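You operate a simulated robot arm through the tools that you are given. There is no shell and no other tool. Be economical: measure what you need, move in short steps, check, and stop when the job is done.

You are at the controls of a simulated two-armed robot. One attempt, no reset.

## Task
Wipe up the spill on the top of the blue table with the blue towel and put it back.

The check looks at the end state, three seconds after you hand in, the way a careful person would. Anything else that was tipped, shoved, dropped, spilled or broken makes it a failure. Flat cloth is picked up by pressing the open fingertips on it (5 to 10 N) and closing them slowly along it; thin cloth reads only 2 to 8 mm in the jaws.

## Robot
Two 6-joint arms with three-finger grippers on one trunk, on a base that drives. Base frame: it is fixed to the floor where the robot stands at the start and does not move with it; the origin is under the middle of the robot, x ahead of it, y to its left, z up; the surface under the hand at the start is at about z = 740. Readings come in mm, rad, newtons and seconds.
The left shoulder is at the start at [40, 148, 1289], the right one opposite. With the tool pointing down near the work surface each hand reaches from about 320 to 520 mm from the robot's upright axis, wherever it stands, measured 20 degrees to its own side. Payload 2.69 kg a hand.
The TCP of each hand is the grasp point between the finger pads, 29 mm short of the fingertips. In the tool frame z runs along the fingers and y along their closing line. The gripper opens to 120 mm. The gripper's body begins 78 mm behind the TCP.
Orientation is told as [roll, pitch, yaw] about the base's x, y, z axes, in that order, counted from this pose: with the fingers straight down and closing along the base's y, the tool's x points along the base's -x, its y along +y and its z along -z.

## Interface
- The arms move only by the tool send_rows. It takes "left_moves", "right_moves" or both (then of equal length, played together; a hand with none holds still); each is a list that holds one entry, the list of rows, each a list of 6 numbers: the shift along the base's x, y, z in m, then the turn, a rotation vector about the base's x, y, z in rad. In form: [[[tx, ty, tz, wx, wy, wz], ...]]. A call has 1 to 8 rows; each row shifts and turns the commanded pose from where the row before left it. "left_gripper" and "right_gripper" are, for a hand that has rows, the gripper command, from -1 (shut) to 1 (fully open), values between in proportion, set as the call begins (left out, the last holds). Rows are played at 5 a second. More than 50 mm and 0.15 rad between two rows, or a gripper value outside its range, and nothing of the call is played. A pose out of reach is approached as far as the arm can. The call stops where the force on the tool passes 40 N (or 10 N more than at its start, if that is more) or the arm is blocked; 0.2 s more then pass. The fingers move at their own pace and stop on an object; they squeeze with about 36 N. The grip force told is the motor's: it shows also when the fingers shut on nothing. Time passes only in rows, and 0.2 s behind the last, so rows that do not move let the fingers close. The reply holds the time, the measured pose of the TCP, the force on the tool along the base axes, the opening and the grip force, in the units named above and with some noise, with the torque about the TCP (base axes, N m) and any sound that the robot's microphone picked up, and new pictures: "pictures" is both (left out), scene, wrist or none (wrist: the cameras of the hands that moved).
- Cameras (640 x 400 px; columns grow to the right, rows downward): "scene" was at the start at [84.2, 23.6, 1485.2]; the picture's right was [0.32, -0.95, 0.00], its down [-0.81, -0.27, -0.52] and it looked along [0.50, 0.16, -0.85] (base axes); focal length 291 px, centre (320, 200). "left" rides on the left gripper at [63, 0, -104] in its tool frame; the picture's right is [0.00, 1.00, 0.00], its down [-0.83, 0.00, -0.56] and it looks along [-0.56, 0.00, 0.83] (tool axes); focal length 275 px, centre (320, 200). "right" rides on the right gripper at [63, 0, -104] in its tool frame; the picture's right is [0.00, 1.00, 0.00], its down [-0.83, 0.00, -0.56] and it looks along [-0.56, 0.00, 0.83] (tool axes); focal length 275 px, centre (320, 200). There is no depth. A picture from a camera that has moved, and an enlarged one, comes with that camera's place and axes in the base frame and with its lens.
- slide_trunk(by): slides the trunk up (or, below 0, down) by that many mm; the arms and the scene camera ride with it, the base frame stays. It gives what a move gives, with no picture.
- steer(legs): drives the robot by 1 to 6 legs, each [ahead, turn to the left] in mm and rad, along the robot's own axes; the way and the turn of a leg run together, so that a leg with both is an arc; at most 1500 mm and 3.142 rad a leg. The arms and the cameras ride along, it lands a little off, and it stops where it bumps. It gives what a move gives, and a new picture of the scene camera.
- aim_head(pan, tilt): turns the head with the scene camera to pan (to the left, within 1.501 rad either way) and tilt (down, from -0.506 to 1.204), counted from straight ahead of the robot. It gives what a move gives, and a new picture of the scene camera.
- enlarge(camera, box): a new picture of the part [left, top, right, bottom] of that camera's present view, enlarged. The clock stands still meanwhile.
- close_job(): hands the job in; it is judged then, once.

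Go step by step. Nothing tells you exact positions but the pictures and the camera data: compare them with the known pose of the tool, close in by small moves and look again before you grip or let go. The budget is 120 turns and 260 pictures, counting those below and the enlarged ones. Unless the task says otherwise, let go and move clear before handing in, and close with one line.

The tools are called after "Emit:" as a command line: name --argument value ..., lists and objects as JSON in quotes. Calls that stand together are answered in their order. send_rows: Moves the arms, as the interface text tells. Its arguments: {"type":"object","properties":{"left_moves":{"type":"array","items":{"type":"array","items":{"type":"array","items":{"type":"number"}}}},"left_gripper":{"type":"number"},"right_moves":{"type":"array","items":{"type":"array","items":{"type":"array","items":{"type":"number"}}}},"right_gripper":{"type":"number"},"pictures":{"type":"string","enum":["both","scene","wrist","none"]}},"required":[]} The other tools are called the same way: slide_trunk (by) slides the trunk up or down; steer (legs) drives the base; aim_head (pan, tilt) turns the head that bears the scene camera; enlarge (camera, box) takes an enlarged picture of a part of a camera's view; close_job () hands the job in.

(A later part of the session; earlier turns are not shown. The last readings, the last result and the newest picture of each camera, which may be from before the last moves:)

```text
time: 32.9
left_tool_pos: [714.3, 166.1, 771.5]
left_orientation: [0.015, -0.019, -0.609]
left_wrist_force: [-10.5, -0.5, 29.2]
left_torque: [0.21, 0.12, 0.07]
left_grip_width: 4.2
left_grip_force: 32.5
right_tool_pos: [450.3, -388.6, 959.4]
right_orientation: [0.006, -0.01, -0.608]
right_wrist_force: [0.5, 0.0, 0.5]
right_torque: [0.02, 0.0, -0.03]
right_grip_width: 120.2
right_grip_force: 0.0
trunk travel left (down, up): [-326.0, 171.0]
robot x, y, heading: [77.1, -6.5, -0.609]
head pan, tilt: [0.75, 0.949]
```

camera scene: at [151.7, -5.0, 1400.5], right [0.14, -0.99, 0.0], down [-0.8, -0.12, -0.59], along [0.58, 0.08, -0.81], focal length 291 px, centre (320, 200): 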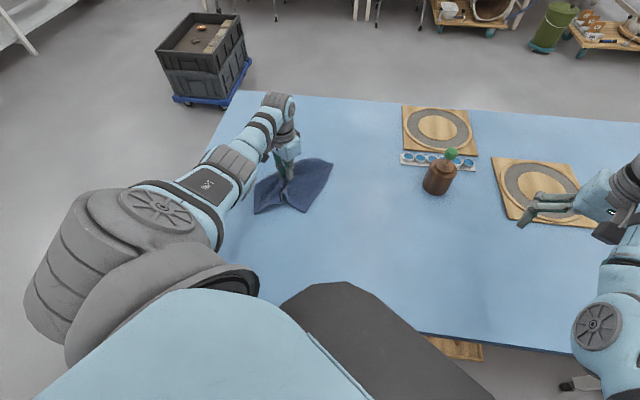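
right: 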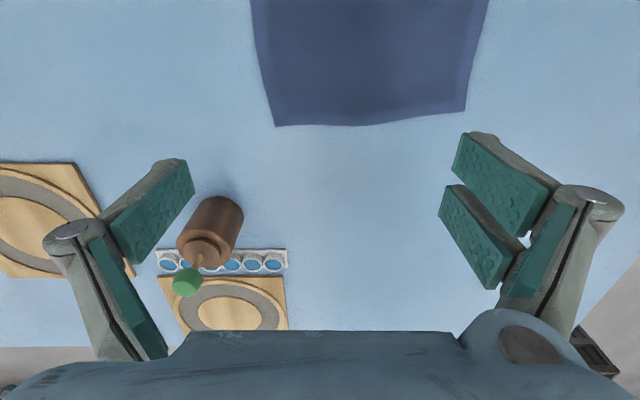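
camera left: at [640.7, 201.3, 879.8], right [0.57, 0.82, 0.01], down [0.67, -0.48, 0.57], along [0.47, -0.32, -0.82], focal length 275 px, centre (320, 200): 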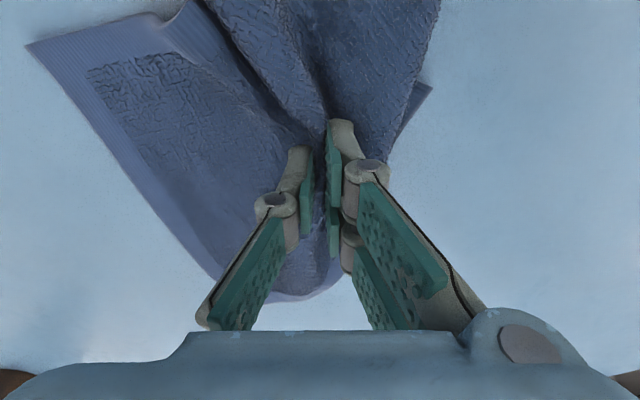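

Firm contact with friction, somewhat hard; I ease off and rub across the whole patch.

Emit:
send_rows --left_moves '[[[0, 0, 0.0015, 0, 0, 0], [0, 0.015, 0, 0, 0, 0], [-0.02, 0.01, 0, 0, 0, 0], [-0.02, 0, 0, 0, 0, 0], [-0.02, -0.01, 0, 0, 0, 0], [0, -0.02, 0, 0, 0, 0], [0.02, -0.015, 0, 0, 0, 0], [0.02, -0.005, 0, 0, 0, 0]]]' --pictures "none"

Emit:
send_rows --left_moves '[[[0.015, 0.01, 0, 0, 0, 0], [0.01, 0.015, 0, 0, 0, 0], [-0.01, 0.015, 0, 0, 0, 0], [-0.02, 0.01, 0, 0, 0, 0], [-0.02, -0.01, 0, 0, 0, 0], [-0.01, -0.015, 0, 0, 0, 0], [0.01, -0.015, 0, 0, 0, 0], [0.02, 0, 0, 0, 0, 0]]]'

```text
time: 34.7
left_tool_pos: [693.8, 140.5, 772.9]
left_orientation: [0.013, -0.016, -0.608]
left_wrist_force: [-0.3, 0.6, -0.2]
left_torque: [-0.02, 0.04, 0.01]
left_grip_width: 4.5
left_grip_force: 33.3
right_tool_pos: [450.6, -389.7, 959.7]
right_orientation: [0.007, -0.007, -0.608]
right_wrist_force: [0.6, 0.2, -0.5]
right_torque: [0.01, 0.0, 0.0]
right_grip_width: 120.0
right_grip_force: 0.0
trunk travel left (down, up): [-326.0, 171.0]
robot x, y, heading: [77.8, -5.7, -0.612]
head pan, tilt: [0.75, 0.949]
```

```text
time: 36.5
left_tool_pos: [688.5, 152.6, 771.4]
left_orientation: [0.014, -0.016, -0.609]
left_wrist_force: [-1.3, 0.5, 3.2]
left_torque: [-0.02, 0.03, -0.03]
left_grip_width: 4.4
left_grip_force: 33.2
right_tool_pos: [450.9, -388.8, 960.2]
right_orientation: [0.005, -0.007, -0.609]
right_wrist_force: [-0.6, 0.0, -0.4]
right_torque: [-0.01, 0.01, 0.03]
right_grip_width: 119.9
right_grip_force: 0.1
trunk travel left (down, up): [-326.0, 171.0]
robot x, y, heading: [75.4, -1.6, -0.606]
head pan, tilt: [0.75, 0.949]
camera scene: at [152.1, -4.4, 1400.5], right [0.14, -0.99, 0.0], down [-0.8, -0.12, -0.59], along [0.58, 0.08, -0.81], focal length 291 px, centre (320, 200)
camera left: at [635.8, 188.3, 874.4], right [0.57, 0.82, 0.01], down [0.67, -0.48, 0.57], along [0.47, -0.32, -0.82], focal length 275 px, centre (320, 200)
```

scene: 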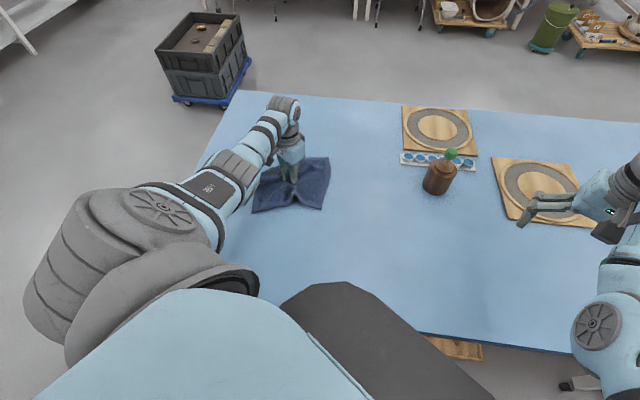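
left: 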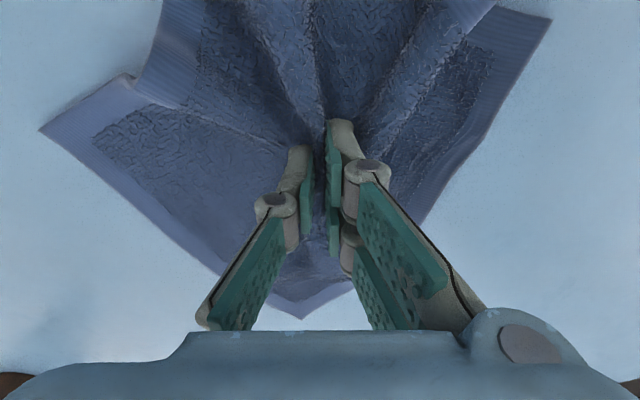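

The towel has flattened out again. I rub once more with a little more pressure over the area.

Emit:
send_rows --left_moves '[[[0, 0.012, -0.001, 0, 0, 0], [0.02, 0.01, 0, 0, 0, 0], [0.015, 0.015, 0, 0, 0, 0], [-0.015, 0.015, 0, 0, 0, 0], [-0.025, 0, 0, 0, 0, 0], [-0.02, -0.015, 0, 0, 0, 0], [0, -0.02, 0, 0, 0, 0], [0.02, -0.015, 0, 0, 0, 0]]]' --pictures "none"

Emit:
send_rows --left_moves '[[[0.02, 0.005, -0.0005, 0, 0, 0], [0.01, 0.02, 0, 0, 0, 0], [-0.01, 0.02, 0, 0, 0, 0], [-0.02, -0.005, 0, 0, 0, 0], [0, -0.02, 0, 0, 0, 0], [0, -0.02, 0, 0, 0, 0]]]' --pictures "none"

```text
time: 37.3
left_tool_pos: [717.9, 182.0, 771.6]
left_orientation: [0.018, -0.024, -0.614]
left_wrist_force: [1.2, -2.1, 2.1]
left_torque: [0.17, 0.11, -0.05]
left_grip_width: 4.5
left_grip_force: 32.6
left hand out of reach, approached as far as the arm can: row 3
right_tool_pos: [453.2, -388.5, 958.8]
right_orientation: [0.006, -0.005, -0.609]
right_wrist_force: [-1.8, -0.1, -0.2]
right_torque: [0.01, -0.05, 0.0]
right_grip_width: 119.8
right_grip_force: 0.1
trunk travel left (down, up): [-326.0, 171.0]
robot x, y, heading: [75.7, -7.5, -0.605]
head pan, tilt: [0.75, 0.949]
stopped in row 4 (left hand): the arm was blocked; the commanded pose is now the measured one
```

```text
time: 38.7
left_tool_pos: [684.6, 170.7, 772.8]
left_orientation: [0.018, -0.02, -0.613]
left_wrist_force: [-0.1, -0.2, -0.4]
left_torque: [0.05, 0.01, -0.03]
left_grip_width: 4.7
left_grip_force: 33.5
left hand out of reach, approached as far as the arm can: row 1, 2
right_tool_pos: [450.8, -389.6, 959.0]
right_orientation: [0.007, -0.006, -0.609]
right_wrist_force: [-1.3, -1.3, -0.3]
right_torque: [-0.03, 0.04, -0.03]
right_grip_width: 120.2
right_grip_force: 0.1
trunk travel left (down, up): [-326.0, 171.0]
robot x, y, heading: [76.5, -4.6, -0.614]
head pan, tilt: [0.75, 0.949]
```

That reached the arm's limit at the far side but did the stroke. Now I drag the towel partway back toward its place and look at the spot.

Emit:
send_rows --left_moves '[[[-0.02, -0.022, 0.003, 0, 0, 0], [-0.02, -0.022, 0, 0, 0, 0], [-0.02, -0.022, 0, 0, 0, 0], [-0.02, -0.022, 0, 0, 0, 0], [-0.02, -0.022, 0, 0, 0, 0]]]'

Emit:
enlarge --camera "scene" --box '[190, 80, 430, 260]'

```text
time: 39.9
left_tool_pos: [584.5, 60.3, 775.8]
left_orientation: [0.017, -0.02, -0.613]
left_wrist_force: [1.4, 1.1, -0.7]
left_torque: [0.04, 0.02, -0.05]
left_grip_width: 4.4
left_grip_force: 33.2
right_tool_pos: [450.8, -388.4, 959.4]
right_orientation: [0.003, -0.007, -0.608]
right_wrist_force: [1.2, -0.2, 0.1]
right_torque: [-0.02, 0.03, 0.0]
right_grip_width: 120.0
right_grip_force: 0.1
trunk travel left (down, up): [-326.0, 171.0]
robot x, y, heading: [74.0, -3.8, -0.606]
head pan, tilt: [0.75, 0.949]
camera scene: at [152.6, -4.0, 1400.4], right [0.14, -0.99, 0.0], down [-0.8, -0.12, -0.59], along [0.58, 0.08, -0.81], focal length 291 px, centre (320, 200)
camera left: at [531.3, 97.0, 879.1], right [0.58, 0.82, 0.02], down [0.66, -0.48, 0.57], along [0.48, -0.32, -0.82], focal length 275 px, centre (320, 200)
```

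scene: 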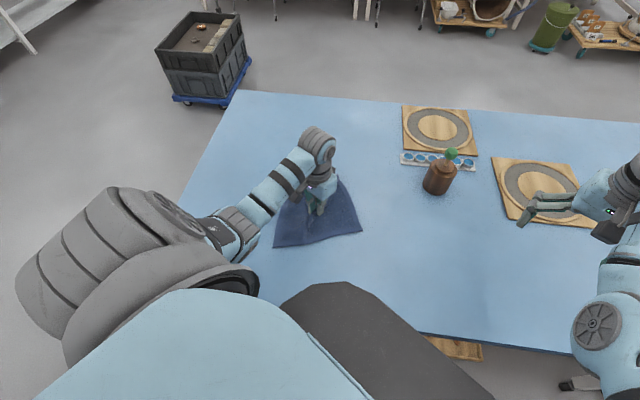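
left: 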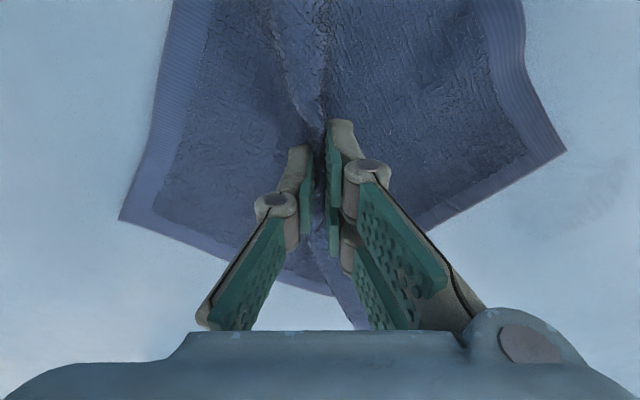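

```text
2.22 times, centred on (310, 170) of scene
camera zoom: at [152.6, -4.0, 1400.4], right [0.14, -0.99, 0.0], down [-0.8, -0.12, -0.59], along [0.58, 0.08, -0.81], focal length 646 px, centre (342, 267)
```

zoom: 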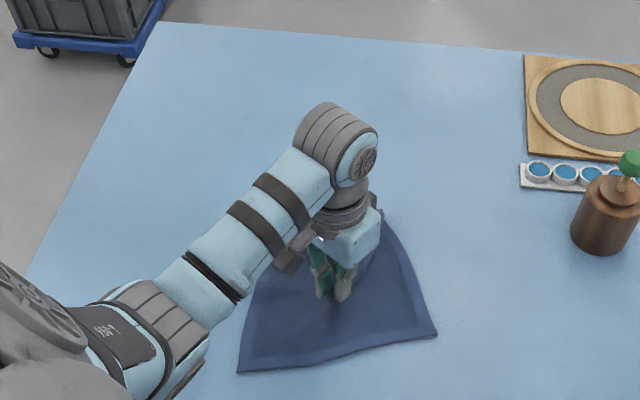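

The towel drags back well; a faint darker patch seems to remain at the right of the wrist view. I enlarge it.

Emit:
enlarge --camera "left" --box '[480, 110, 640, 300]'

```text
2.11 times, centred on (560, 205) of left
camera zoom: at [531.3, 97.0, 879.1], right [0.58, 0.82, 0.02], down [0.66, -0.48, 0.57], along [0.48, -0.32, -0.82], focal length 580 px, centre (-185, 190)
```

zoom: 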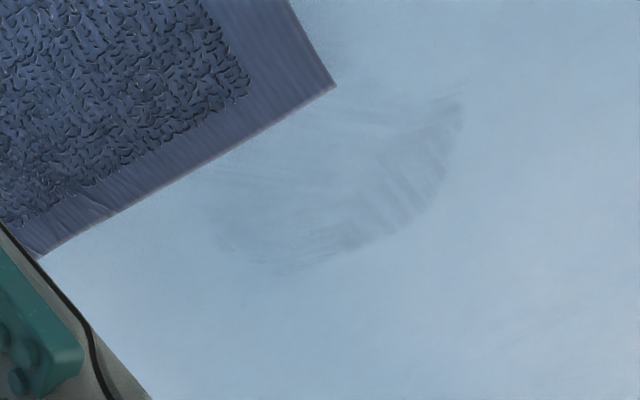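

A crescent of the spill remains on the far side, from about (692, 200) over (724, 180) to (706, 138). I drag the towel back over it and lower the trunk further to gain reach.

Emit:
send_rows --left_moves '[[[0.02, 0.02, 0.001, 0, 0, 0], [0.02, 0.02, 0.001, 0, 0, 0], [0.02, 0.02, 0.001, 0, 0, 0], [0.02, 0.02, 0.001, 0, 0, 0], [0.01, 0.01, 0.015, 0, 0, 0], [0, 0, 0.015, 0, 0, 0]]]' --pictures "none"

Emit:
slide_trunk --by -30

Emit:
send_rows --left_moves '[[[0, 0, 0.015, 0, 0, 0], [0, 0, 0.015, 0, 0, 0]]]' --pictures "none"

Emit:
slide_trunk --by -30

```text
time: 41.3
left_tool_pos: [673.8, 150.9, 811.9]
left_orientation: [0.015, -0.02, -0.614]
left_wrist_force: [-0.3, -0.4, 0.3]
left_torque: [0.01, -0.01, -0.02]
left_grip_width: 4.4
left_grip_force: 33.5
right_tool_pos: [452.5, -389.7, 959.3]
right_orientation: [0.004, -0.006, -0.608]
right_wrist_force: [0.5, 0.5, -0.3]
right_torque: [0.05, -0.01, 0.01]
right_grip_width: 120.1
right_grip_force: 0.0
trunk travel left (down, up): [-326.0, 171.0]
robot x, y, heading: [76.9, -6.1, -0.603]
head pan, tilt: [0.75, 0.949]
```

```text
time: 42.1
left_tool_pos: [675.3, 149.9, 781.9]
left_orientation: [0.018, -0.019, -0.614]
left_wrist_force: [-0.6, 0.3, 1.5]
left_torque: [-0.05, 0.01, -0.04]
left_grip_width: 4.4
left_grip_force: 33.0
right_tool_pos: [451.7, -389.8, 928.7]
right_orientation: [0.004, -0.006, -0.607]
right_wrist_force: [0.2, -0.4, 0.3]
right_torque: [0.01, 0.02, -0.06]
right_grip_width: 120.1
right_grip_force: 0.0
trunk travel left (down, up): [-296.0, 201.0]
robot x, y, heading: [75.1, -7.6, -0.601]
head pan, tilt: [0.75, 0.949]
```

```text
time: 42.7
left_tool_pos: [673.8, 148.6, 810.9]
left_orientation: [0.017, -0.019, -0.614]
left_wrist_force: [0.0, -1.0, -0.7]
left_torque: [-0.02, -0.01, 0.01]
left_grip_width: 4.2
left_grip_force: 33.1
right_tool_pos: [451.2, -389.9, 928.2]
right_orientation: [0.005, -0.004, -0.607]
right_wrist_force: [1.4, 0.3, -0.3]
right_torque: [-0.01, 0.0, 0.01]
right_grip_width: 119.9
right_grip_force: 0.1
trunk travel left (down, up): [-296.0, 201.0]
robot x, y, heading: [71.6, -5.4, -0.612]
head pan, tilt: [0.75, 0.949]
```

```text
time: 43.4
left_tool_pos: [675.0, 148.8, 781.4]
left_orientation: [0.016, -0.019, -0.615]
left_wrist_force: [0.0, -0.1, 1.5]
left_torque: [-0.02, 0.05, -0.03]
left_grip_width: 4.6
left_grip_force: 33.3
right_tool_pos: [452.4, -390.5, 898.8]
right_orientation: [0.006, -0.006, -0.608]
right_wrist_force: [0.2, 0.0, 0.3]
right_torque: [0.03, 0.0, 0.0]
right_grip_width: 119.8
right_grip_force: 0.0
trunk travel left (down, up): [-266.0, 231.0]
robot x, y, heading: [73.5, -10.2, -0.606]
head pan, tilt: [0.75, 0.949]
```

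Now I press and stroke along the crescent.

Emit:
send_rows --left_moves '[[[0.02, -0.01, -0.005, 0, 0, 0], [0.015, -0.005, -0.004, 0, 0, 0], [0.01, 0.01, -0.0005, 0, 0, 0], [0.01, 0.015, 0, 0, 0, 0], [0.0, 0.015, 0, 0, 0, 0], [-0.005, 0.015, 0, 0, 0, 0], [-0.015, 0.015, 0, 0, 0, 0], [-0.02, 0.01, 0, 0, 0, 0]]]' --pictures "none"

```text
time: 45.2
left_tool_pos: [687.6, 211.6, 774.2]
left_orientation: [0.022, -0.021, -0.613]
left_wrist_force: [11.0, -0.3, 24.5]
left_torque: [0.11, -0.36, -0.06]
left_grip_width: 4.6
left_grip_force: 32.6
right_tool_pos: [452.5, -390.8, 899.9]
right_orientation: [0.007, -0.007, -0.606]
right_wrist_force: [0.6, -0.1, 0.4]
right_torque: [0.0, 0.0, -0.03]
right_grip_width: 119.8
right_grip_force: 0.1
trunk travel left (down, up): [-266.0, 231.0]
robot x, y, heading: [76.5, -7.1, -0.606]
head pan, tilt: [0.75, 0.949]
```

Full reach now, with good pressure. I stroke back along the arc and then over the middle.

Emit:
send_rows --left_moves '[[[0.02, -0.005, 0, 0, 0, 0], [0.02, -0.01, 0, 0, 0, 0], [0.005, -0.015, 0, 0, 0, 0], [0, -0.02, 0, 0, 0, 0], [-0.01, -0.02, 0, 0, 0, 0], [-0.02, -0.005, 0, 0, 0, 0], [-0.01, 0.02, 0, 0, 0, 0], [0, 0.02, 0, 0, 0, 0]]]' --pictures "none"

Emit:
send_rows --left_moves '[[[0, 0.02, -0.001, 0, 0, 0], [0.02, -0.005, 0, 0, 0, 0], [0.01, -0.015, 0, 0, 0, 0], [0, -0.02, 0, 0, 0, 0], [-0.01, -0.02, 0, 0, 0, 0], [-0.02, -0.005, 0, 0, 0, 0], [-0.02, -0.01, 0.002, 0, 0, 0], [-0.02, -0.02, 0.001, 0, 0, 0]]]' --pictures "none"

Emit:
send_rows --left_moves '[[[-0.02, -0.022, 0, 0, 0, 0], [-0.02, -0.022, 0, 0, 0, 0], [-0.015, -0.022, 0, 0, 0, 0]]]'

Emit:
enlarge --camera "left" --box '[440, 80, 640, 300]'

```text
time: 45.5
left_tool_pos: [693.7, 211.4, 774.8]
left_orientation: [0.021, -0.012, -0.611]
left_wrist_force: [0.3, 2.3, 21.2]
left_torque: [0.16, -0.12, -0.03]
left_grip_width: 4.5
left_grip_force: 33.0
right_tool_pos: [452.6, -391.9, 898.8]
right_orientation: [0.004, -0.004, -0.608]
right_wrist_force: [0.1, -0.9, -0.4]
right_torque: [0.0, -0.01, 0.02]
right_grip_width: 119.9
right_grip_force: 0.0
trunk travel left (down, up): [-266.0, 231.0]
robot x, y, heading: [74.4, -8.4, -0.609]
head pan, tilt: [0.75, 0.949]
stopped in row 1 (left hand): the force on the tool passed its limit at 46 N (the readings are from after the stop); the commanded pose is now the measured one
```

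```text
time: 45.9
left_tool_pos: [694.2, 223.5, 773.8]
left_orientation: [0.018, -0.021, -0.613]
left_wrist_force: [-5.4, -0.9, 24.3]
left_torque: [0.08, 0.11, -0.02]
left_grip_width: 4.1
left_grip_force: 33.3
right_tool_pos: [452.5, -392.2, 898.3]
right_orientation: [0.007, -0.005, -0.607]
right_wrist_force: [-0.6, 0.8, 0.2]
right_torque: [-0.01, 0.0, -0.02]
right_grip_width: 119.8
right_grip_force: 0.0
trunk travel left (down, up): [-266.0, 231.0]
robot x, y, heading: [78.2, -9.2, -0.615]
head pan, tilt: [0.75, 0.949]
stopped in row 1 (left hand): the force on the tool passed its limit at 45 N (the readings are from after the stop); the commanded pose is now the measured one
```

```text
time: 46.7
left_tool_pos: [637.6, 158.4, 773.3]
left_orientation: [0.018, -0.018, -0.613]
left_wrist_force: [4.6, 7.2, 23.0]
left_torque: [0.41, -0.23, -0.03]
left_grip_width: 4.4
left_grip_force: 32.8
right_tool_pos: [452.9, -391.6, 899.0]
right_orientation: [0.008, -0.005, -0.608]
right_wrist_force: [-0.1, 0.1, 0.4]
right_torque: [0.01, 0.0, -0.03]
right_grip_width: 120.1
right_grip_force: 0.1
trunk travel left (down, up): [-266.0, 231.0]
robot x, y, heading: [73.9, -6.3, -0.611]
head pan, tilt: [0.75, 0.949]
camera scene: at [153.3, -9.0, 1341.0], right [0.14, -0.99, 0.0], down [-0.8, -0.12, -0.59], along [0.58, 0.08, -0.81], focal length 291 px, centre (320, 200)
camera left: at [585.4, 193.9, 877.2], right [0.58, 0.82, 0.02], down [0.66, -0.48, 0.57], along [0.47, -0.32, -0.82], focal length 275 px, centre (320, 200)
```

scene: 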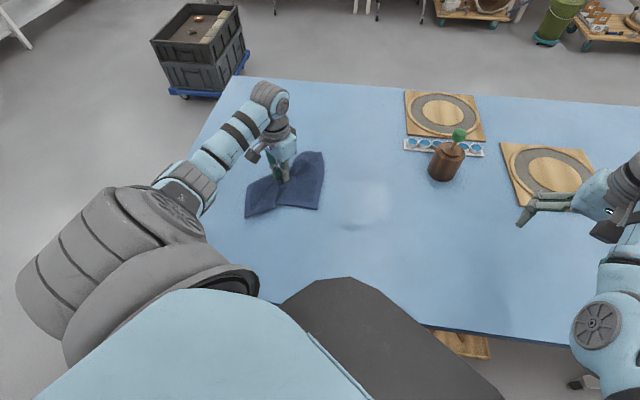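
left: 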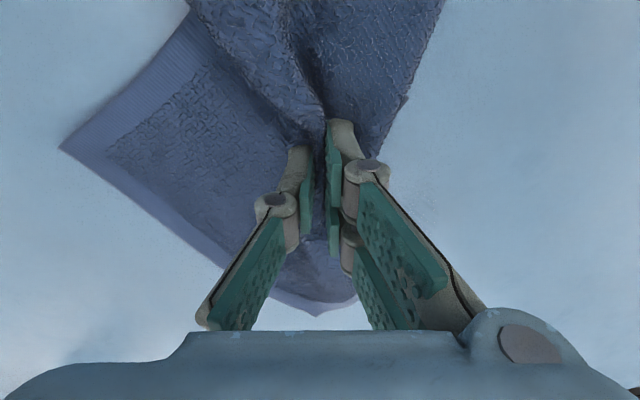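

```text
1.82 times, centred on (540, 190) of left
camera zoom: at [585.4, 193.9, 877.2], right [0.58, 0.82, 0.02], down [0.66, -0.48, 0.57], along [0.47, -0.32, -0.82], focal length 500 px, centre (-80, 218)
```

zoom: 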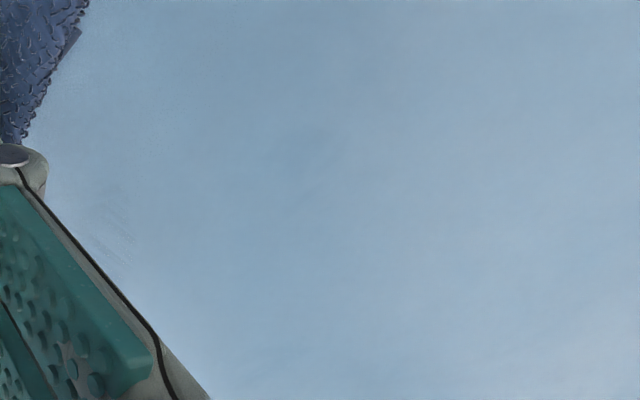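

Most of the crescent looks gone. I drag a bit further back to view the whole spot, and enlarge an odd mark near the towel's own place in the scene view.

Emit:
enlarge --camera "scene" --box '[320, 160, 440, 260]'

Emit:
send_rows --left_moves '[[[-0.005, -0.02, 0.002, 0, 0, 0], [-0.01, -0.025, 0.002, 0, 0, 0], [-0.01, -0.025, 0, 0, 0, 0]]]'

Emit:
enlarge --camera "left" --box '[440, 100, 640, 300]'

```text
4.00 times, centred on (380, 210) of scene
camera zoom: at [153.3, -9.0, 1341.0], right [0.14, -0.99, 0.0], down [-0.8, -0.12, -0.59], along [0.58, 0.08, -0.81], focal length 1163 px, centre (80, 160)
```

zoom: 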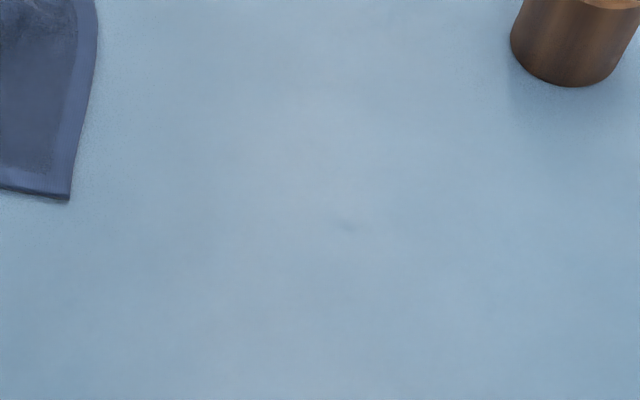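

```text
time: 47.5
left_tool_pos: [614.9, 86.1, 774.6]
left_orientation: [0.016, -0.019, -0.614]
left_wrist_force: [2.0, 3.1, 7.1]
left_torque: [0.17, -0.07, -0.06]
left_grip_width: 4.5
left_grip_force: 33.8
right_tool_pos: [453.0, -391.1, 899.7]
right_orientation: [0.006, -0.002, -0.61]
right_wrist_force: [-0.4, 0.1, -0.8]
right_torque: [0.01, -0.02, 0.01]
right_grip_width: 120.1
right_grip_force: 0.3
trunk travel left (down, up): [-266.0, 231.0]
robot x, y, heading: [74.8, -5.6, -0.612]
head pan, tilt: [0.75, 0.949]
camera scene: at [153.5, -8.4, 1341.0], right [0.14, -0.99, 0.0], down [-0.8, -0.12, -0.59], along [0.58, 0.08, -0.81], focal length 291 px, centre (320, 200)
camera left: at [561.6, 122.0, 878.6], right [0.58, 0.82, 0.02], down [0.66, -0.48, 0.57], along [0.47, -0.32, -0.82], focal length 275 px, centre (320, 200)
```

scene: 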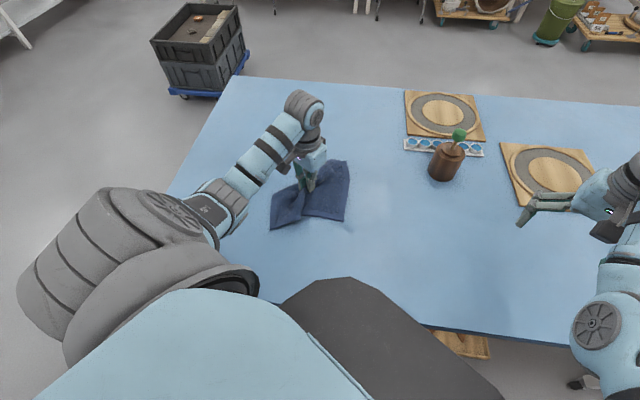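
left: 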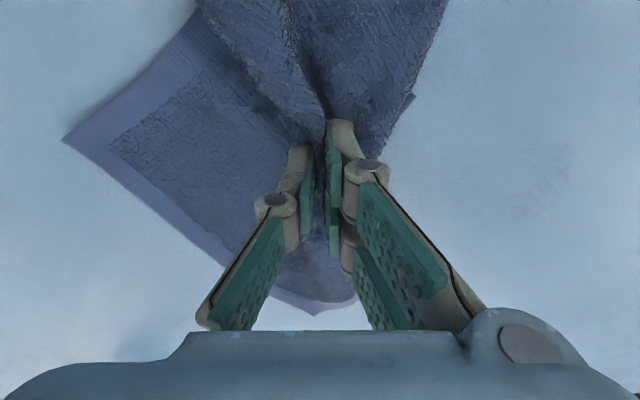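

```text
2.00 times, centred on (540, 200) of left
camera zoom: at [561.6, 122.0, 878.6], right [0.58, 0.82, 0.02], down [0.66, -0.48, 0.57], along [0.47, -0.32, -0.82], focal length 551 px, centre (-120, 200)
```

zoom: 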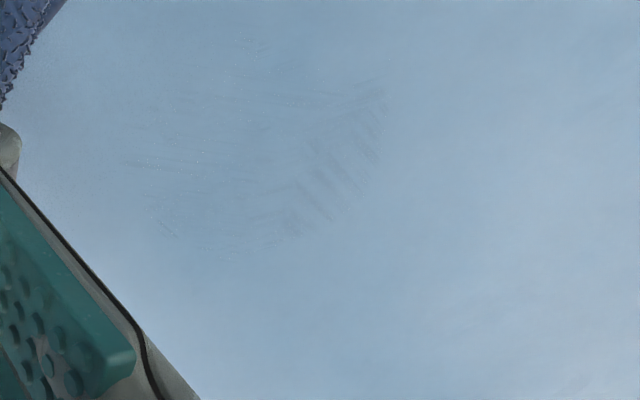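

Faint streaks remain along the line (694, 200) – (714, 187) – (729, 169). I go over that line once more with strokes along and across it.

Emit:
send_rows --left_moves '[[[0.018, 0.023, 0.002, 0, 0, 0], [0.018, 0.023, 0, 0, 0, 0], [0.018, 0.023, 0, 0, 0, 0], [0.018, 0.023, 0, 0, 0, 0], [0.014, 0.02, 0, 0, 0, 0], [0, 0, -0.002, 0, 0, 0]]]' --pictures "none"

```text
time: 48.9
left_tool_pos: [702.8, 200.3, 776.4]
left_orientation: [0.015, -0.023, -0.611]
left_wrist_force: [-0.1, -1.7, 2.7]
left_torque: [0.0, 0.0, -0.06]
left_grip_width: 4.5
left_grip_force: 33.3
right_tool_pos: [452.7, -390.7, 898.8]
right_orientation: [0.006, -0.006, -0.61]
right_wrist_force: [-0.3, 0.4, -0.8]
right_torque: [0.02, -0.03, -0.02]
right_grip_width: 120.1
right_grip_force: 0.1
trunk travel left (down, up): [-266.0, 231.0]
robot x, y, heading: [77.8, -6.0, -0.607]
head pan, tilt: [0.75, 0.949]
```

Emit:
send_rows --left_moves '[[[0, 0, -0.002, 0, 0, 0], [0.015, -0.012, -0.0005, 0, 0, 0], [0.015, -0.017, 0, 0, 0, 0], [0.005, -0.01, 0, 0, 0, 0], [-0.015, 0.017, 0, 0, 0, 0], [-0.015, 0.012, 0, 0, 0, 0], [-0.015, 0.012, 0, 0, 0, 0], [-0.01, -0.01, 0, 0, 0, 0]]]' --pictures "none"

```text
time: 50.7
left_tool_pos: [679.0, 193.2, 775.9]
left_orientation: [0.017, -0.019, -0.613]
left_wrist_force: [2.2, 5.2, 13.0]
left_torque: [0.25, -0.1, -0.04]
left_grip_width: 4.6
left_grip_force: 33.0
right_tool_pos: [453.7, -390.2, 898.9]
right_orientation: [0.005, -0.005, -0.608]
right_wrist_force: [0.1, -0.2, -0.5]
right_torque: [0.0, -0.01, 0.0]
right_grip_width: 119.9
right_grip_force: 0.1
trunk travel left (down, up): [-266.0, 231.0]
robot x, y, heading: [74.5, -9.5, -0.61]
head pan, tilt: [0.75, 0.949]
```

Good pressure of 13 N. Now zig-zag strokes across the line, then one more run along it.

Emit:
send_rows --left_moves '[[[0.02, 0.015, 0, 0, 0, 0], [0.01, -0.005, 0, 0, 0, 0], [-0.015, -0.02, 0, 0, 0, 0], [0.012, -0.01, 0, 0, 0, 0], [0.018, 0.02, 0, 0, 0, 0], [0.007, -0.01, 0, 0, 0, 0], [-0.018, -0.02, 0, 0, 0, 0], [0.02, 0, 0, 0, 0, 0]]]' --pictures "none"

Emit:
send_rows --left_moves '[[[0.01, 0, 0, 0, 0, 0], [-0.015, 0.02, 0, 0, 0, 0], [-0.015, 0.015, 0, 0, 0, 0], [-0.02, 0.005, 0, 0, 0, 0], [0.015, -0.02, 0, 0, 0, 0], [0.01, -0.02, 0, 0, 0, 0], [-0.02, -0.005, 0, 0, 0, 0], [-0.02, -0.01, 0, 0, 0, 0]]]' --pictures "none"

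```text
time: 52.5
left_tool_pos: [735.3, 160.4, 773.5]
left_orientation: [0.012, -0.021, -0.616]
left_wrist_force: [-8.0, -0.6, 21.0]
left_torque: [0.12, 0.19, 0.01]
left_grip_width: 4.2
left_grip_force: 32.5
right_tool_pos: [453.3, -390.7, 898.8]
right_orientation: [0.005, -0.006, -0.609]
right_wrist_force: [0.0, -0.8, -0.4]
right_torque: [-0.02, 0.0, -0.02]
right_grip_width: 119.9
right_grip_force: 0.1
trunk travel left (down, up): [-266.0, 231.0]
robot x, y, heading: [74.5, -9.2, -0.608]
head pan, tilt: [0.75, 0.949]
```

```text
time: 54.3
left_tool_pos: [675.5, 146.7, 774.1]
left_orientation: [0.012, -0.022, -0.612]
left_wrist_force: [3.4, 1.6, 11.0]
left_torque: [0.13, -0.15, -0.03]
left_grip_width: 4.6
left_grip_force: 33.6
left hand out of reach, approached as far as the arm can: row 1
right_tool_pos: [453.1, -390.5, 898.2]
right_orientation: [0.006, -0.008, -0.61]
right_wrist_force: [0.2, 0.2, -0.3]
right_torque: [-0.03, 0.03, -0.01]
right_grip_width: 120.0
right_grip_force: 0.1
trunk travel left (down, up): [-266.0, 231.0]
robot x, y, heading: [77.1, -6.5, -0.606]
head pan, tilt: [0.75, 0.949]
```

All strokes were done. I drag back to look at the spot again.

Emit:
send_rows --left_moves '[[[-0.015, -0.02, 0.002, 0, 0, 0], [-0.02, -0.022, 0.001, 0, 0, 0], [-0.02, -0.022, 0, 0, 0, 0], [-0.02, -0.022, 0, 0, 0, 0]]]' --pictures "wrist"

Emit:
enlarge --camera "left" --box '[440, 80, 640, 300]'

```text
time: 55.3
left_tool_pos: [600.8, 61.2, 779.3]
left_orientation: [0.013, -0.021, -0.614]
left_wrist_force: [0.6, -0.1, 0.9]
left_torque: [0.0, -0.01, -0.03]
left_grip_width: 4.2
left_grip_force: 33.3
right_tool_pos: [453.3, -389.8, 899.2]
right_orientation: [0.004, -0.007, -0.605]
right_wrist_force: [-0.1, 0.5, -0.7]
right_torque: [-0.01, 0.0, -0.01]
right_grip_width: 120.0
right_grip_force: 0.0
trunk travel left (down, up): [-266.0, 231.0]
robot x, y, heading: [75.9, -6.3, -0.608]
head pan, tilt: [0.75, 0.949]
camera left: at [547.7, 97.9, 882.3], right [0.58, 0.82, 0.01], down [0.66, -0.48, 0.57], along [0.47, -0.32, -0.82], focal length 275 px, centre (320, 200)
```

left: 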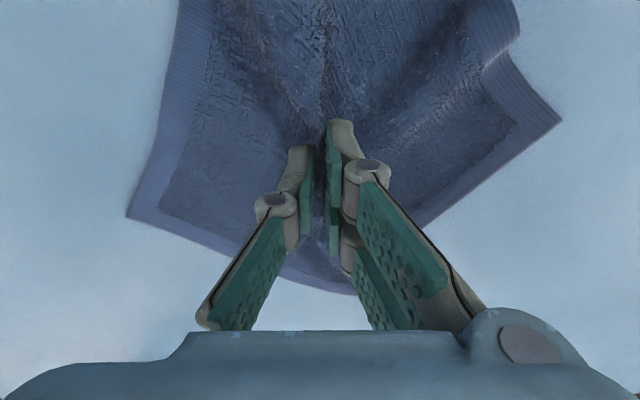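

```text
1.82 times, centred on (540, 190) of left
camera zoom: at [547.7, 97.9, 882.3], right [0.58, 0.82, 0.01], down [0.66, -0.48, 0.57], along [0.47, -0.32, -0.82], focal length 500 px, centre (-80, 218)
```

zoom: 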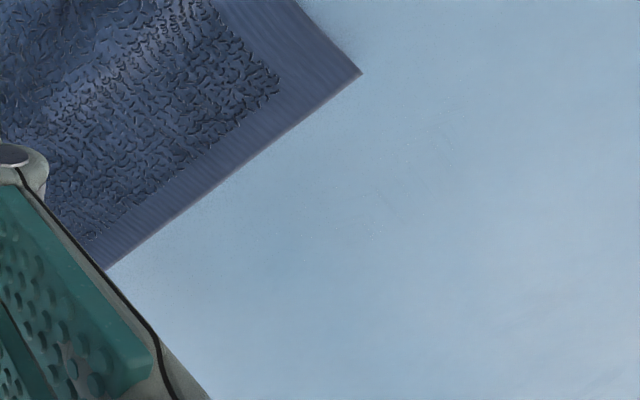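

The spill is gone without residue, and the towel lies flat around the pinch. To get back within the near reach I raise the trunk in 30 mm steps, lowering the hand by as much each time.

Emit:
slide_trunk --by 30

Emit:
send_rows --left_moves '[[[0, 0, -0.015, 0, 0, 0], [0, 0, -0.015, 0, 0, 0]]]' --pictures "none"

Emit:
slide_trunk --by 30

Emit:
send_rows --left_moves '[[[0, 0, -0.015, 0, 0, 0], [0, 0, -0.015, 0, 0, 0]]]' --pictures "none"

Emit:
slide_trunk --by 30

Emit:
send_rows --left_moves '[[[0, 0, -0.015, 0, 0, 0], [0, 0, -0.015, 0, 0, 0]]]' --pictures "none"

```text
time: 56.1
left_tool_pos: [601.6, 62.1, 808.9]
left_orientation: [0.014, -0.02, -0.612]
left_wrist_force: [0.1, 0.1, 0.2]
left_torque: [0.02, -0.02, -0.02]
left_grip_width: 4.4
left_grip_force: 33.0
right_tool_pos: [453.8, -389.9, 928.5]
right_orientation: [0.004, -0.007, -0.609]
right_wrist_force: [0.3, 0.0, 0.3]
right_torque: [0.03, 0.04, 0.03]
right_grip_width: 119.9
right_grip_force: 0.1
trunk travel left (down, up): [-296.0, 201.0]
robot x, y, heading: [74.2, -4.4, -0.606]
head pan, tilt: [0.75, 0.949]
```

```text
time: 56.7
left_tool_pos: [603.4, 61.2, 778.5]
left_orientation: [0.014, -0.022, -0.613]
left_wrist_force: [-0.3, 0.5, 1.4]
left_torque: [0.03, 0.01, -0.02]
left_grip_width: 4.4
left_grip_force: 33.2
right_tool_pos: [453.1, -389.7, 928.3]
right_orientation: [0.004, -0.006, -0.607]
right_wrist_force: [-0.5, 0.1, -1.0]
right_torque: [-0.02, 0.02, 0.01]
right_grip_width: 120.2
right_grip_force: 0.1
trunk travel left (down, up): [-296.0, 201.0]
robot x, y, heading: [76.5, -7.6, -0.613]
head pan, tilt: [0.75, 0.949]
```

```text
time: 57.4
left_tool_pos: [602.4, 60.9, 809.3]
left_orientation: [0.014, -0.022, -0.612]
left_wrist_force: [0.2, 0.3, -0.5]
left_torque: [0.04, 0.0, -0.02]
left_grip_width: 4.4
left_grip_force: 33.3
right_tool_pos: [454.3, -390.0, 958.4]
right_orientation: [0.003, -0.004, -0.611]
right_wrist_force: [-0.2, 0.2, -0.1]
right_torque: [-0.01, 0.03, -0.01]
right_grip_width: 119.9
right_grip_force: 0.1
trunk travel left (down, up): [-326.0, 171.0]
robot x, y, heading: [76.9, -10.5, -0.608]
head pan, tilt: [0.75, 0.949]
```

```text
time: 58.0
left_tool_pos: [602.0, 62.5, 779.4]
left_orientation: [0.013, -0.021, -0.613]
left_wrist_force: [0.5, 0.7, 0.0]
left_torque: [0.03, -0.06, -0.01]
left_grip_width: 4.3
left_grip_force: 33.7
right_tool_pos: [453.0, -389.2, 958.3]
right_orientation: [0.003, -0.007, -0.608]
right_wrist_force: [-0.6, -0.1, -0.4]
right_torque: [-0.02, 0.03, 0.04]
right_grip_width: 119.9
right_grip_force: 0.1
trunk travel left (down, up): [-326.0, 171.0]
robot x, y, heading: [74.7, -7.6, -0.612]
head pan, tilt: [0.75, 0.949]
```

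```text
time: 58.8
left_tool_pos: [601.7, 59.7, 810.4]
left_orientation: [0.015, -0.022, -0.614]
left_wrist_force: [-0.3, 0.3, 0.4]
left_torque: [0.06, -0.02, -0.03]
left_grip_width: 4.5
left_grip_force: 33.6
right_tool_pos: [453.5, -391.2, 987.7]
right_orientation: [0.004, -0.006, -0.608]
right_wrist_force: [0.0, 0.6, 0.3]
right_torque: [0.04, 0.02, -0.02]
right_grip_width: 120.0
right_grip_force: 0.1
trunk travel left (down, up): [-356.0, 141.0]
robot x, y, heading: [77.3, -11.1, -0.612]
head pan, tilt: [0.75, 0.949]
```

```text
time: 59.4
left_tool_pos: [602.6, 62.3, 779.6]
left_orientation: [0.013, -0.022, -0.612]
left_wrist_force: [0.3, 0.7, 0.4]
left_torque: [0.03, -0.02, -0.04]
left_grip_width: 4.5
left_grip_force: 33.3
right_tool_pos: [453.6, -389.8, 989.3]
right_orientation: [0.003, -0.006, -0.609]
right_wrist_force: [0.3, 0.4, 0.2]
right_torque: [0.0, 0.0, -0.01]
right_grip_width: 120.2
right_grip_force: 0.0
trunk travel left (down, up): [-356.0, 141.0]
robot x, y, heading: [77.3, -8.3, -0.611]
head pan, tilt: [0.75, 0.949]
```

Going well. Two more trunk steps, then dragging the towel homeward.

Emit:
slide_trunk --by 30

Emit:
send_rows --left_moves '[[[0, 0, -0.015, 0, 0, 0], [0, 0, -0.015, 0, 0, 0]]]' --pictures "none"

Emit:
slide_trunk --by 30

Emit:
send_rows --left_moves '[[[0, 0, -0.015, 0, 0, 0], [0, 0, -0.015, 0, 0, 0], [-0.02, -0.019, -0.001, 0, 0, 0], [-0.02, -0.019, -0.001, 0, 0, 0], [-0.02, -0.019, 0, 0, 0, 0]]]'

```text
time: 60.1
left_tool_pos: [603.2, 61.5, 809.8]
left_orientation: [0.014, -0.022, -0.611]
left_wrist_force: [0.0, 0.1, 0.3]
left_torque: [0.02, -0.04, 0.0]
left_grip_width: 4.3
left_grip_force: 33.9
right_tool_pos: [453.5, -390.1, 1018.4]
right_orientation: [0.004, -0.007, -0.61]
right_wrist_force: [-0.6, -0.4, 0.1]
right_torque: [0.0, 0.05, -0.01]
right_grip_width: 120.0
right_grip_force: 0.1
trunk travel left (down, up): [-386.0, 111.0]
robot x, y, heading: [74.7, -10.2, -0.606]
head pan, tilt: [0.75, 0.949]
```

```text
time: 60.7
left_tool_pos: [603.7, 60.9, 778.7]
left_orientation: [0.015, -0.021, -0.613]
left_wrist_force: [-0.3, 1.4, 0.5]
left_torque: [0.03, -0.03, -0.02]
left_grip_width: 4.6
left_grip_force: 33.3
right_tool_pos: [454.9, -390.2, 1018.7]
right_orientation: [0.003, -0.005, -0.608]
right_wrist_force: [-0.5, -0.4, 0.6]
right_torque: [0.01, -0.01, -0.03]
right_grip_width: 119.8
right_grip_force: 0.0
trunk travel left (down, up): [-386.0, 111.0]
robot x, y, heading: [75.9, -9.4, -0.603]
head pan, tilt: [0.75, 0.949]
```

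```text
time: 61.5
left_tool_pos: [605.5, 61.1, 809.1]
left_orientation: [0.013, -0.02, -0.612]
left_wrist_force: [0.6, 0.6, -0.3]
left_torque: [0.0, -0.01, -0.02]
left_grip_width: 4.4
left_grip_force: 33.2
right_tool_pos: [453.3, -390.6, 1049.2]
right_orientation: [0.003, -0.005, -0.611]
right_wrist_force: [-0.6, 0.0, 0.2]
right_torque: [-0.03, -0.03, -0.01]
right_grip_width: 119.9
right_grip_force: 0.0
trunk travel left (down, up): [-416.0, 81.0]
robot x, y, heading: [74.1, -8.4, -0.608]
head pan, tilt: [0.75, 0.949]
```

```text
time: 62.7
left_tool_pos: [546.1, 2.7, 774.5]
left_orientation: [0.015, -0.021, -0.613]
left_wrist_force: [2.0, 0.9, 4.6]
left_torque: [0.06, -0.05, -0.01]
left_grip_width: 4.8
left_grip_force: 33.1
right_tool_pos: [453.0, -389.7, 1048.3]
right_orientation: [0.003, -0.006, -0.607]
right_wrist_force: [1.5, 0.4, -0.3]
right_torque: [0.02, -0.01, 0.02]
right_grip_width: 120.0
right_grip_force: 0.0
trunk travel left (down, up): [-416.0, 81.0]
robot x, y, heading: [77.6, -10.3, -0.608]
head pan, tilt: [0.75, 0.949]
camera scene: at [153.3, -8.6, 1490.9], right [0.14, -0.99, 0.0], down [-0.8, -0.12, -0.59], along [0.58, 0.08, -0.81], focal length 291 px, centre (320, 200)
camera left: at [493.2, 39.8, 877.8], right [0.58, 0.82, 0.01], down [0.66, -0.48, 0.57], along [0.47, -0.32, -0.82], focal length 275 px, centre (320, 200)
```

scene: 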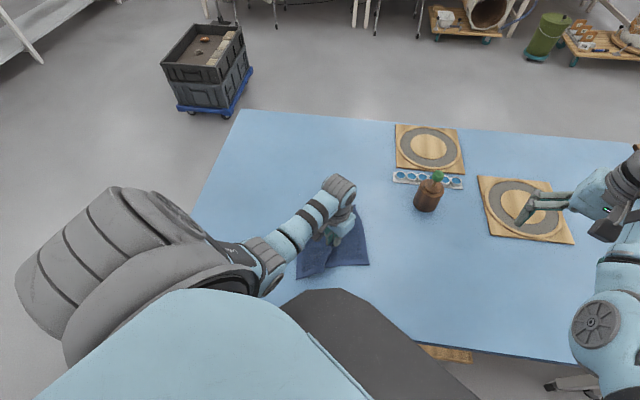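
left: 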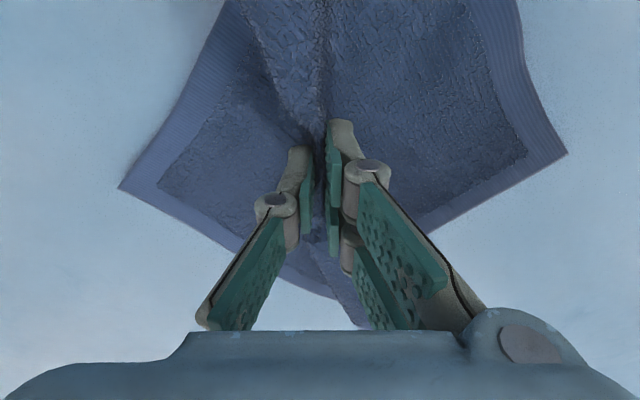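

The towel comes along nearly flat. I drag it the remaining way to the original pinch point (482, -53).

Emit:
send_rows --left_moves '[[[-0.016, -0.014, 0.002, 0, 0, 0], [-0.016, -0.014, 0, 0, 0, 0], [-0.016, -0.014, 0, 0, 0, 0], [-0.016, -0.014, 0, 0, 0, 0]]]'

```text
time: 63.7
left_tool_pos: [481.4, -51.4, 777.4]
left_orientation: [0.011, -0.02, -0.612]
left_wrist_force: [-0.2, -0.4, 0.4]
left_torque: [0.04, -0.02, -0.03]
left_grip_width: 4.4
left_grip_force: 33.0
right_tool_pos: [453.8, -390.4, 1049.4]
right_orientation: [0.004, -0.005, -0.608]
right_wrist_force: [1.4, -0.3, 0.2]
right_torque: [0.0, -0.01, 0.02]
right_grip_width: 120.3
right_grip_force: 0.0
trunk travel left (down, up): [-416.0, 81.0]
robot x, y, heading: [77.1, -10.7, -0.61]
head pan, tilt: [0.75, 0.949]
camera scene: at [153.5, -8.6, 1490.9], right [0.14, -0.99, 0.0], down [-0.8, -0.12, -0.59], along [0.58, 0.08, -0.81], focal length 291 px, centre (320, 200)
camera left: at [428.3, -14.2, 881.0], right [0.58, 0.82, 0.01], down [0.66, -0.48, 0.57], along [0.47, -0.32, -0.82], focal length 275 px, centre (320, 200)
```

scene: 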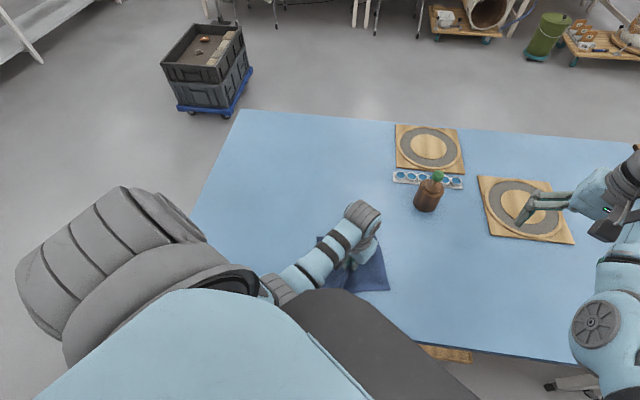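
left: 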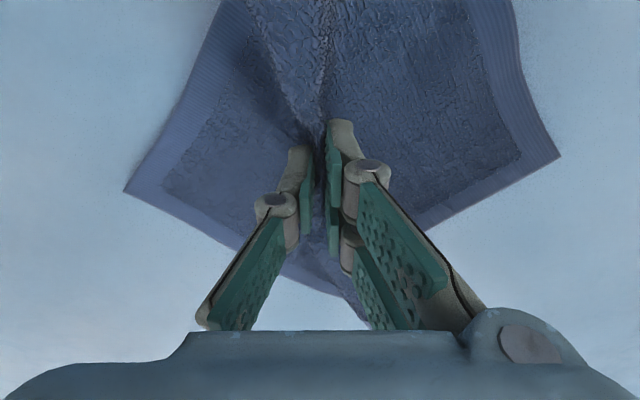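

The towel is home, but its right side (left in the wrist view) is slightly bunched. I overshoot a little to the right and come back, so that the side trails and pulls out.

Emit:
send_rows --left_moves '[[[-0.015, -0.02, 0, 0, 0, 0], [-0.015, -0.02, 0, 0, 0, 0], [0, 0, -0.003, 0, 0, 0], [0.015, 0.02, 0, 0, 0, 0], [0.015, 0.02, 0, 0, 0, 0]]]' --pictures "wrist"

```text
time: 64.9
left_tool_pos: [479.4, -51.2, 774.6]
left_orientation: [0.012, -0.021, -0.613]
left_wrist_force: [-0.6, -0.7, 0.6]
left_torque: [0.03, -0.04, -0.04]
left_grip_width: 4.7
left_grip_force: 33.3
right_tool_pos: [453.9, -390.2, 1049.3]
right_orientation: [0.004, -0.005, -0.61]
right_wrist_force: [-0.1, -0.4, 0.3]
right_torque: [-0.01, 0.03, -0.03]
right_grip_width: 120.0
right_grip_force: 0.1
trunk travel left (down, up): [-416.0, 81.0]
robot x, y, heading: [72.6, -8.2, -0.606]
head pan, tilt: [0.75, 0.949]
camera left: at [427.2, -14.4, 878.3], right [0.58, 0.81, 0.01], down [0.66, -0.48, 0.57], along [0.47, -0.32, -0.82], focal length 275 px, centre (320, 200)
```

left: 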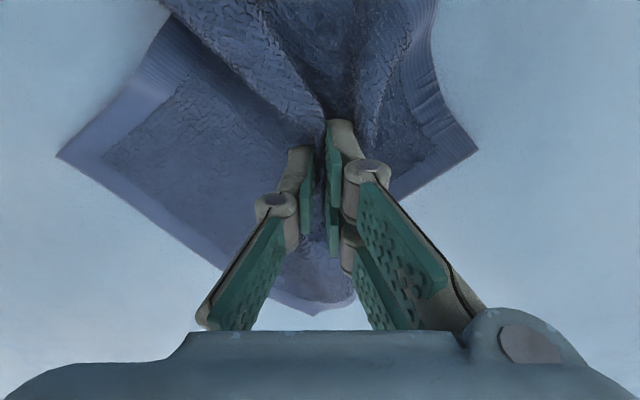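

The right side is now spot on (corners within 15–30 mm), only the far-left corner is drawn in by about 60 mm. I let go by opening slowly with light pressure, which spreads the pinch back.

Emit:
send_rows --left_moves '[[[0, 0, -0.002, 0, 0, 0], [0, 0, -0.001, 0, 0, 0]]]' --pictures "none"

Emit:
send_rows --left_moves '[[[0, 0, 0, 0, 0, 0], [0, 0, 0, 0, 0, 0]]]' --left_gripper -0.8 --pictures "none"

Emit:
send_rows --left_moves '[[[0, 0, 0, 0, 0, 0], [0, 0, 0, 0, 0, 0]]]' --left_gripper -0.5 --pictures "none"

Emit:
send_rows --left_moves '[[[0, 0, 0, 0, 0, 0], [0, 0, 0, 0, 0, 0]]]' --left_gripper -0.2 --pictures "wrist"

```text
time: 65.5
left_tool_pos: [480.7, -52.2, 771.2]
left_orientation: [0.012, -0.02, -0.612]
left_wrist_force: [0.1, -0.6, 0.9]
left_torque: [0.02, -0.04, -0.02]
left_grip_width: 4.5
left_grip_force: 33.3
right_tool_pos: [452.8, -388.4, 1048.7]
right_orientation: [0.005, -0.005, -0.606]
right_wrist_force: [0.2, 0.2, -0.2]
right_torque: [-0.03, 0.0, 0.06]
right_grip_width: 120.2
right_grip_force: 0.1
trunk travel left (down, up): [-416.0, 81.0]
robot x, y, heading: [74.9, -10.5, -0.607]
head pan, tilt: [0.75, 0.949]
```

```text
time: 66.1
left_tool_pos: [480.9, -50.2, 771.9]
left_orientation: [0.013, -0.02, -0.612]
left_wrist_force: [-0.9, -0.7, 1.1]
left_torque: [0.0, 0.01, 0.0]
left_grip_width: 11.3
left_grip_force: 0.1
right_tool_pos: [453.2, -389.6, 1048.8]
right_orientation: [0.003, -0.006, -0.61]
right_wrist_force: [0.6, -0.3, 0.1]
right_torque: [-0.02, -0.02, 0.0]
right_grip_width: 120.2
right_grip_force: 0.1
trunk travel left (down, up): [-416.0, 81.0]
robot x, y, heading: [75.6, -12.8, -0.609]
head pan, tilt: [0.75, 0.949]
```

```text
time: 66.7
left_tool_pos: [480.5, -51.0, 772.5]
left_orientation: [0.013, -0.021, -0.611]
left_wrist_force: [-0.4, -1.0, 5.3]
left_torque: [0.01, -0.01, -0.03]
left_grip_width: 28.8
left_grip_force: 0.1
right_tool_pos: [454.0, -390.8, 1048.6]
right_orientation: [0.005, -0.005, -0.61]
right_wrist_force: [1.0, 0.0, 0.2]
right_torque: [0.0, 0.02, 0.01]
right_grip_width: 120.2
right_grip_force: 0.1
trunk travel left (down, up): [-416.0, 81.0]
robot x, y, heading: [77.3, -9.9, -0.61]
head pan, tilt: [0.75, 0.949]
```

```text
time: 67.3
left_tool_pos: [480.8, -50.5, 770.0]
left_orientation: [0.012, -0.021, -0.613]
left_wrist_force: [-0.3, -1.6, 4.5]
left_torque: [0.0, -0.01, -0.02]
left_grip_width: 47.3
left_grip_force: 0.0
right_tool_pos: [454.4, -389.8, 1049.8]
right_orientation: [0.003, -0.006, -0.609]
right_wrist_force: [-0.2, -0.2, 0.3]
right_torque: [0.03, -0.03, 0.02]
right_grip_width: 120.1
right_grip_force: 0.1
trunk travel left (down, up): [-416.0, 81.0]
robot x, y, heading: [73.0, -8.7, -0.61]
head pan, tilt: [0.75, 0.949]
camera left: at [427.2, -14.8, 875.5], right [0.58, 0.82, 0.01], down [0.66, -0.48, 0.57], along [0.47, -0.32, -0.82], focal length 275 px, centre (320, 200)
```

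left: 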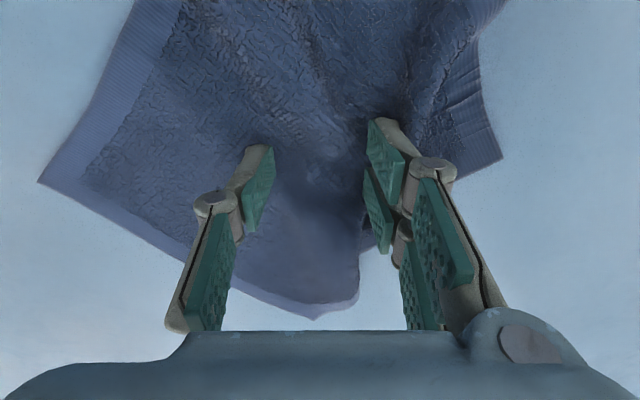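

The pinch spread out well. I lift the hand clear and look at the whole towel.

Emit:
send_rows --left_moves '[[[0, 0, 0.02, 0, 0, 0], [0.01, 0.012, 0.03, 0, 0, 0], [0.02, 0.025, 0.025, 0, 0, 0], [0.02, 0.025, 0.025, 0, 0, 0], [0.02, 0.025, 0.02, 0, 0, 0], [0.0, 0.03, 0.01, 0, 0, 0], [0.0, 0.03, 0, 0, 0, 0], [0, 0.03, 0, 0, 0, 0]]]'

Emit:
enlarge --camera "scene" --box '[230, 140, 440, 310]'

```text
time: 69.1
left_tool_pos: [553.5, 124.6, 904.4]
left_orientation: [0.011, -0.018, -0.615]
left_wrist_force: [0.5, -0.1, 0.4]
left_torque: [-0.05, -0.02, 0.01]
left_grip_width: 48.2
left_grip_force: 0.0
right_tool_pos: [454.0, -388.5, 1049.0]
right_orientation: [0.003, -0.005, -0.61]
right_wrist_force: [-0.1, 0.3, 0.0]
right_torque: [0.02, -0.02, -0.04]
right_grip_width: 120.2
right_grip_force: 0.2
trunk travel left (down, up): [-416.0, 81.0]
robot x, y, heading: [73.9, -9.1, -0.607]
head pan, tilt: [0.75, 0.949]
camera scene: at [153.9, -8.9, 1490.9], right [0.14, -0.99, 0.0], down [-0.8, -0.12, -0.59], along [0.58, 0.08, -0.81], focal length 291 px, centre (320, 200)
camera left: at [500.5, 160.8, 1008.2], right [0.58, 0.81, 0.01], down [0.66, -0.48, 0.57], along [0.47, -0.32, -0.82], focal length 275 px, centre (320, 200)
```

scene: 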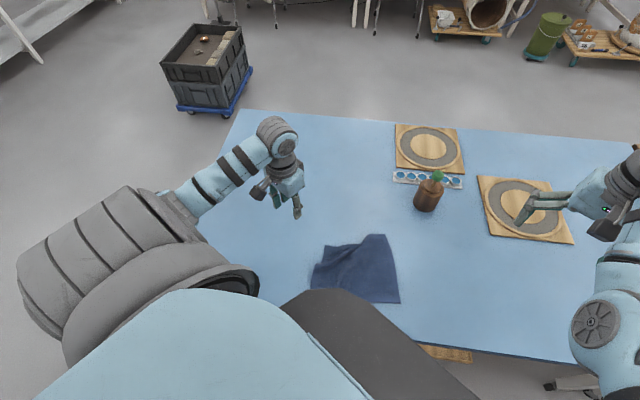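
left: 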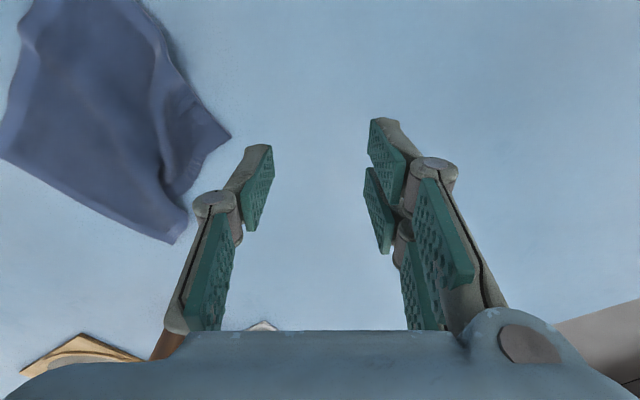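

```text
2.35 times, centred on (335, 225) of scene
camera zoom: at [153.9, -8.9, 1490.9], right [0.14, -0.99, 0.0], down [-0.8, -0.12, -0.59], along [0.58, 0.08, -0.81], focal length 684 px, centre (285, 141)
```

zoom: 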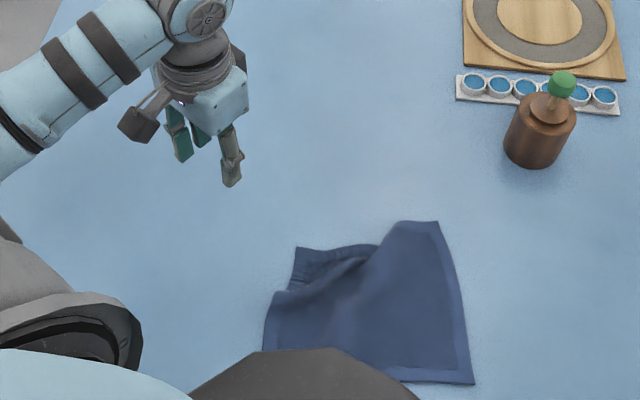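

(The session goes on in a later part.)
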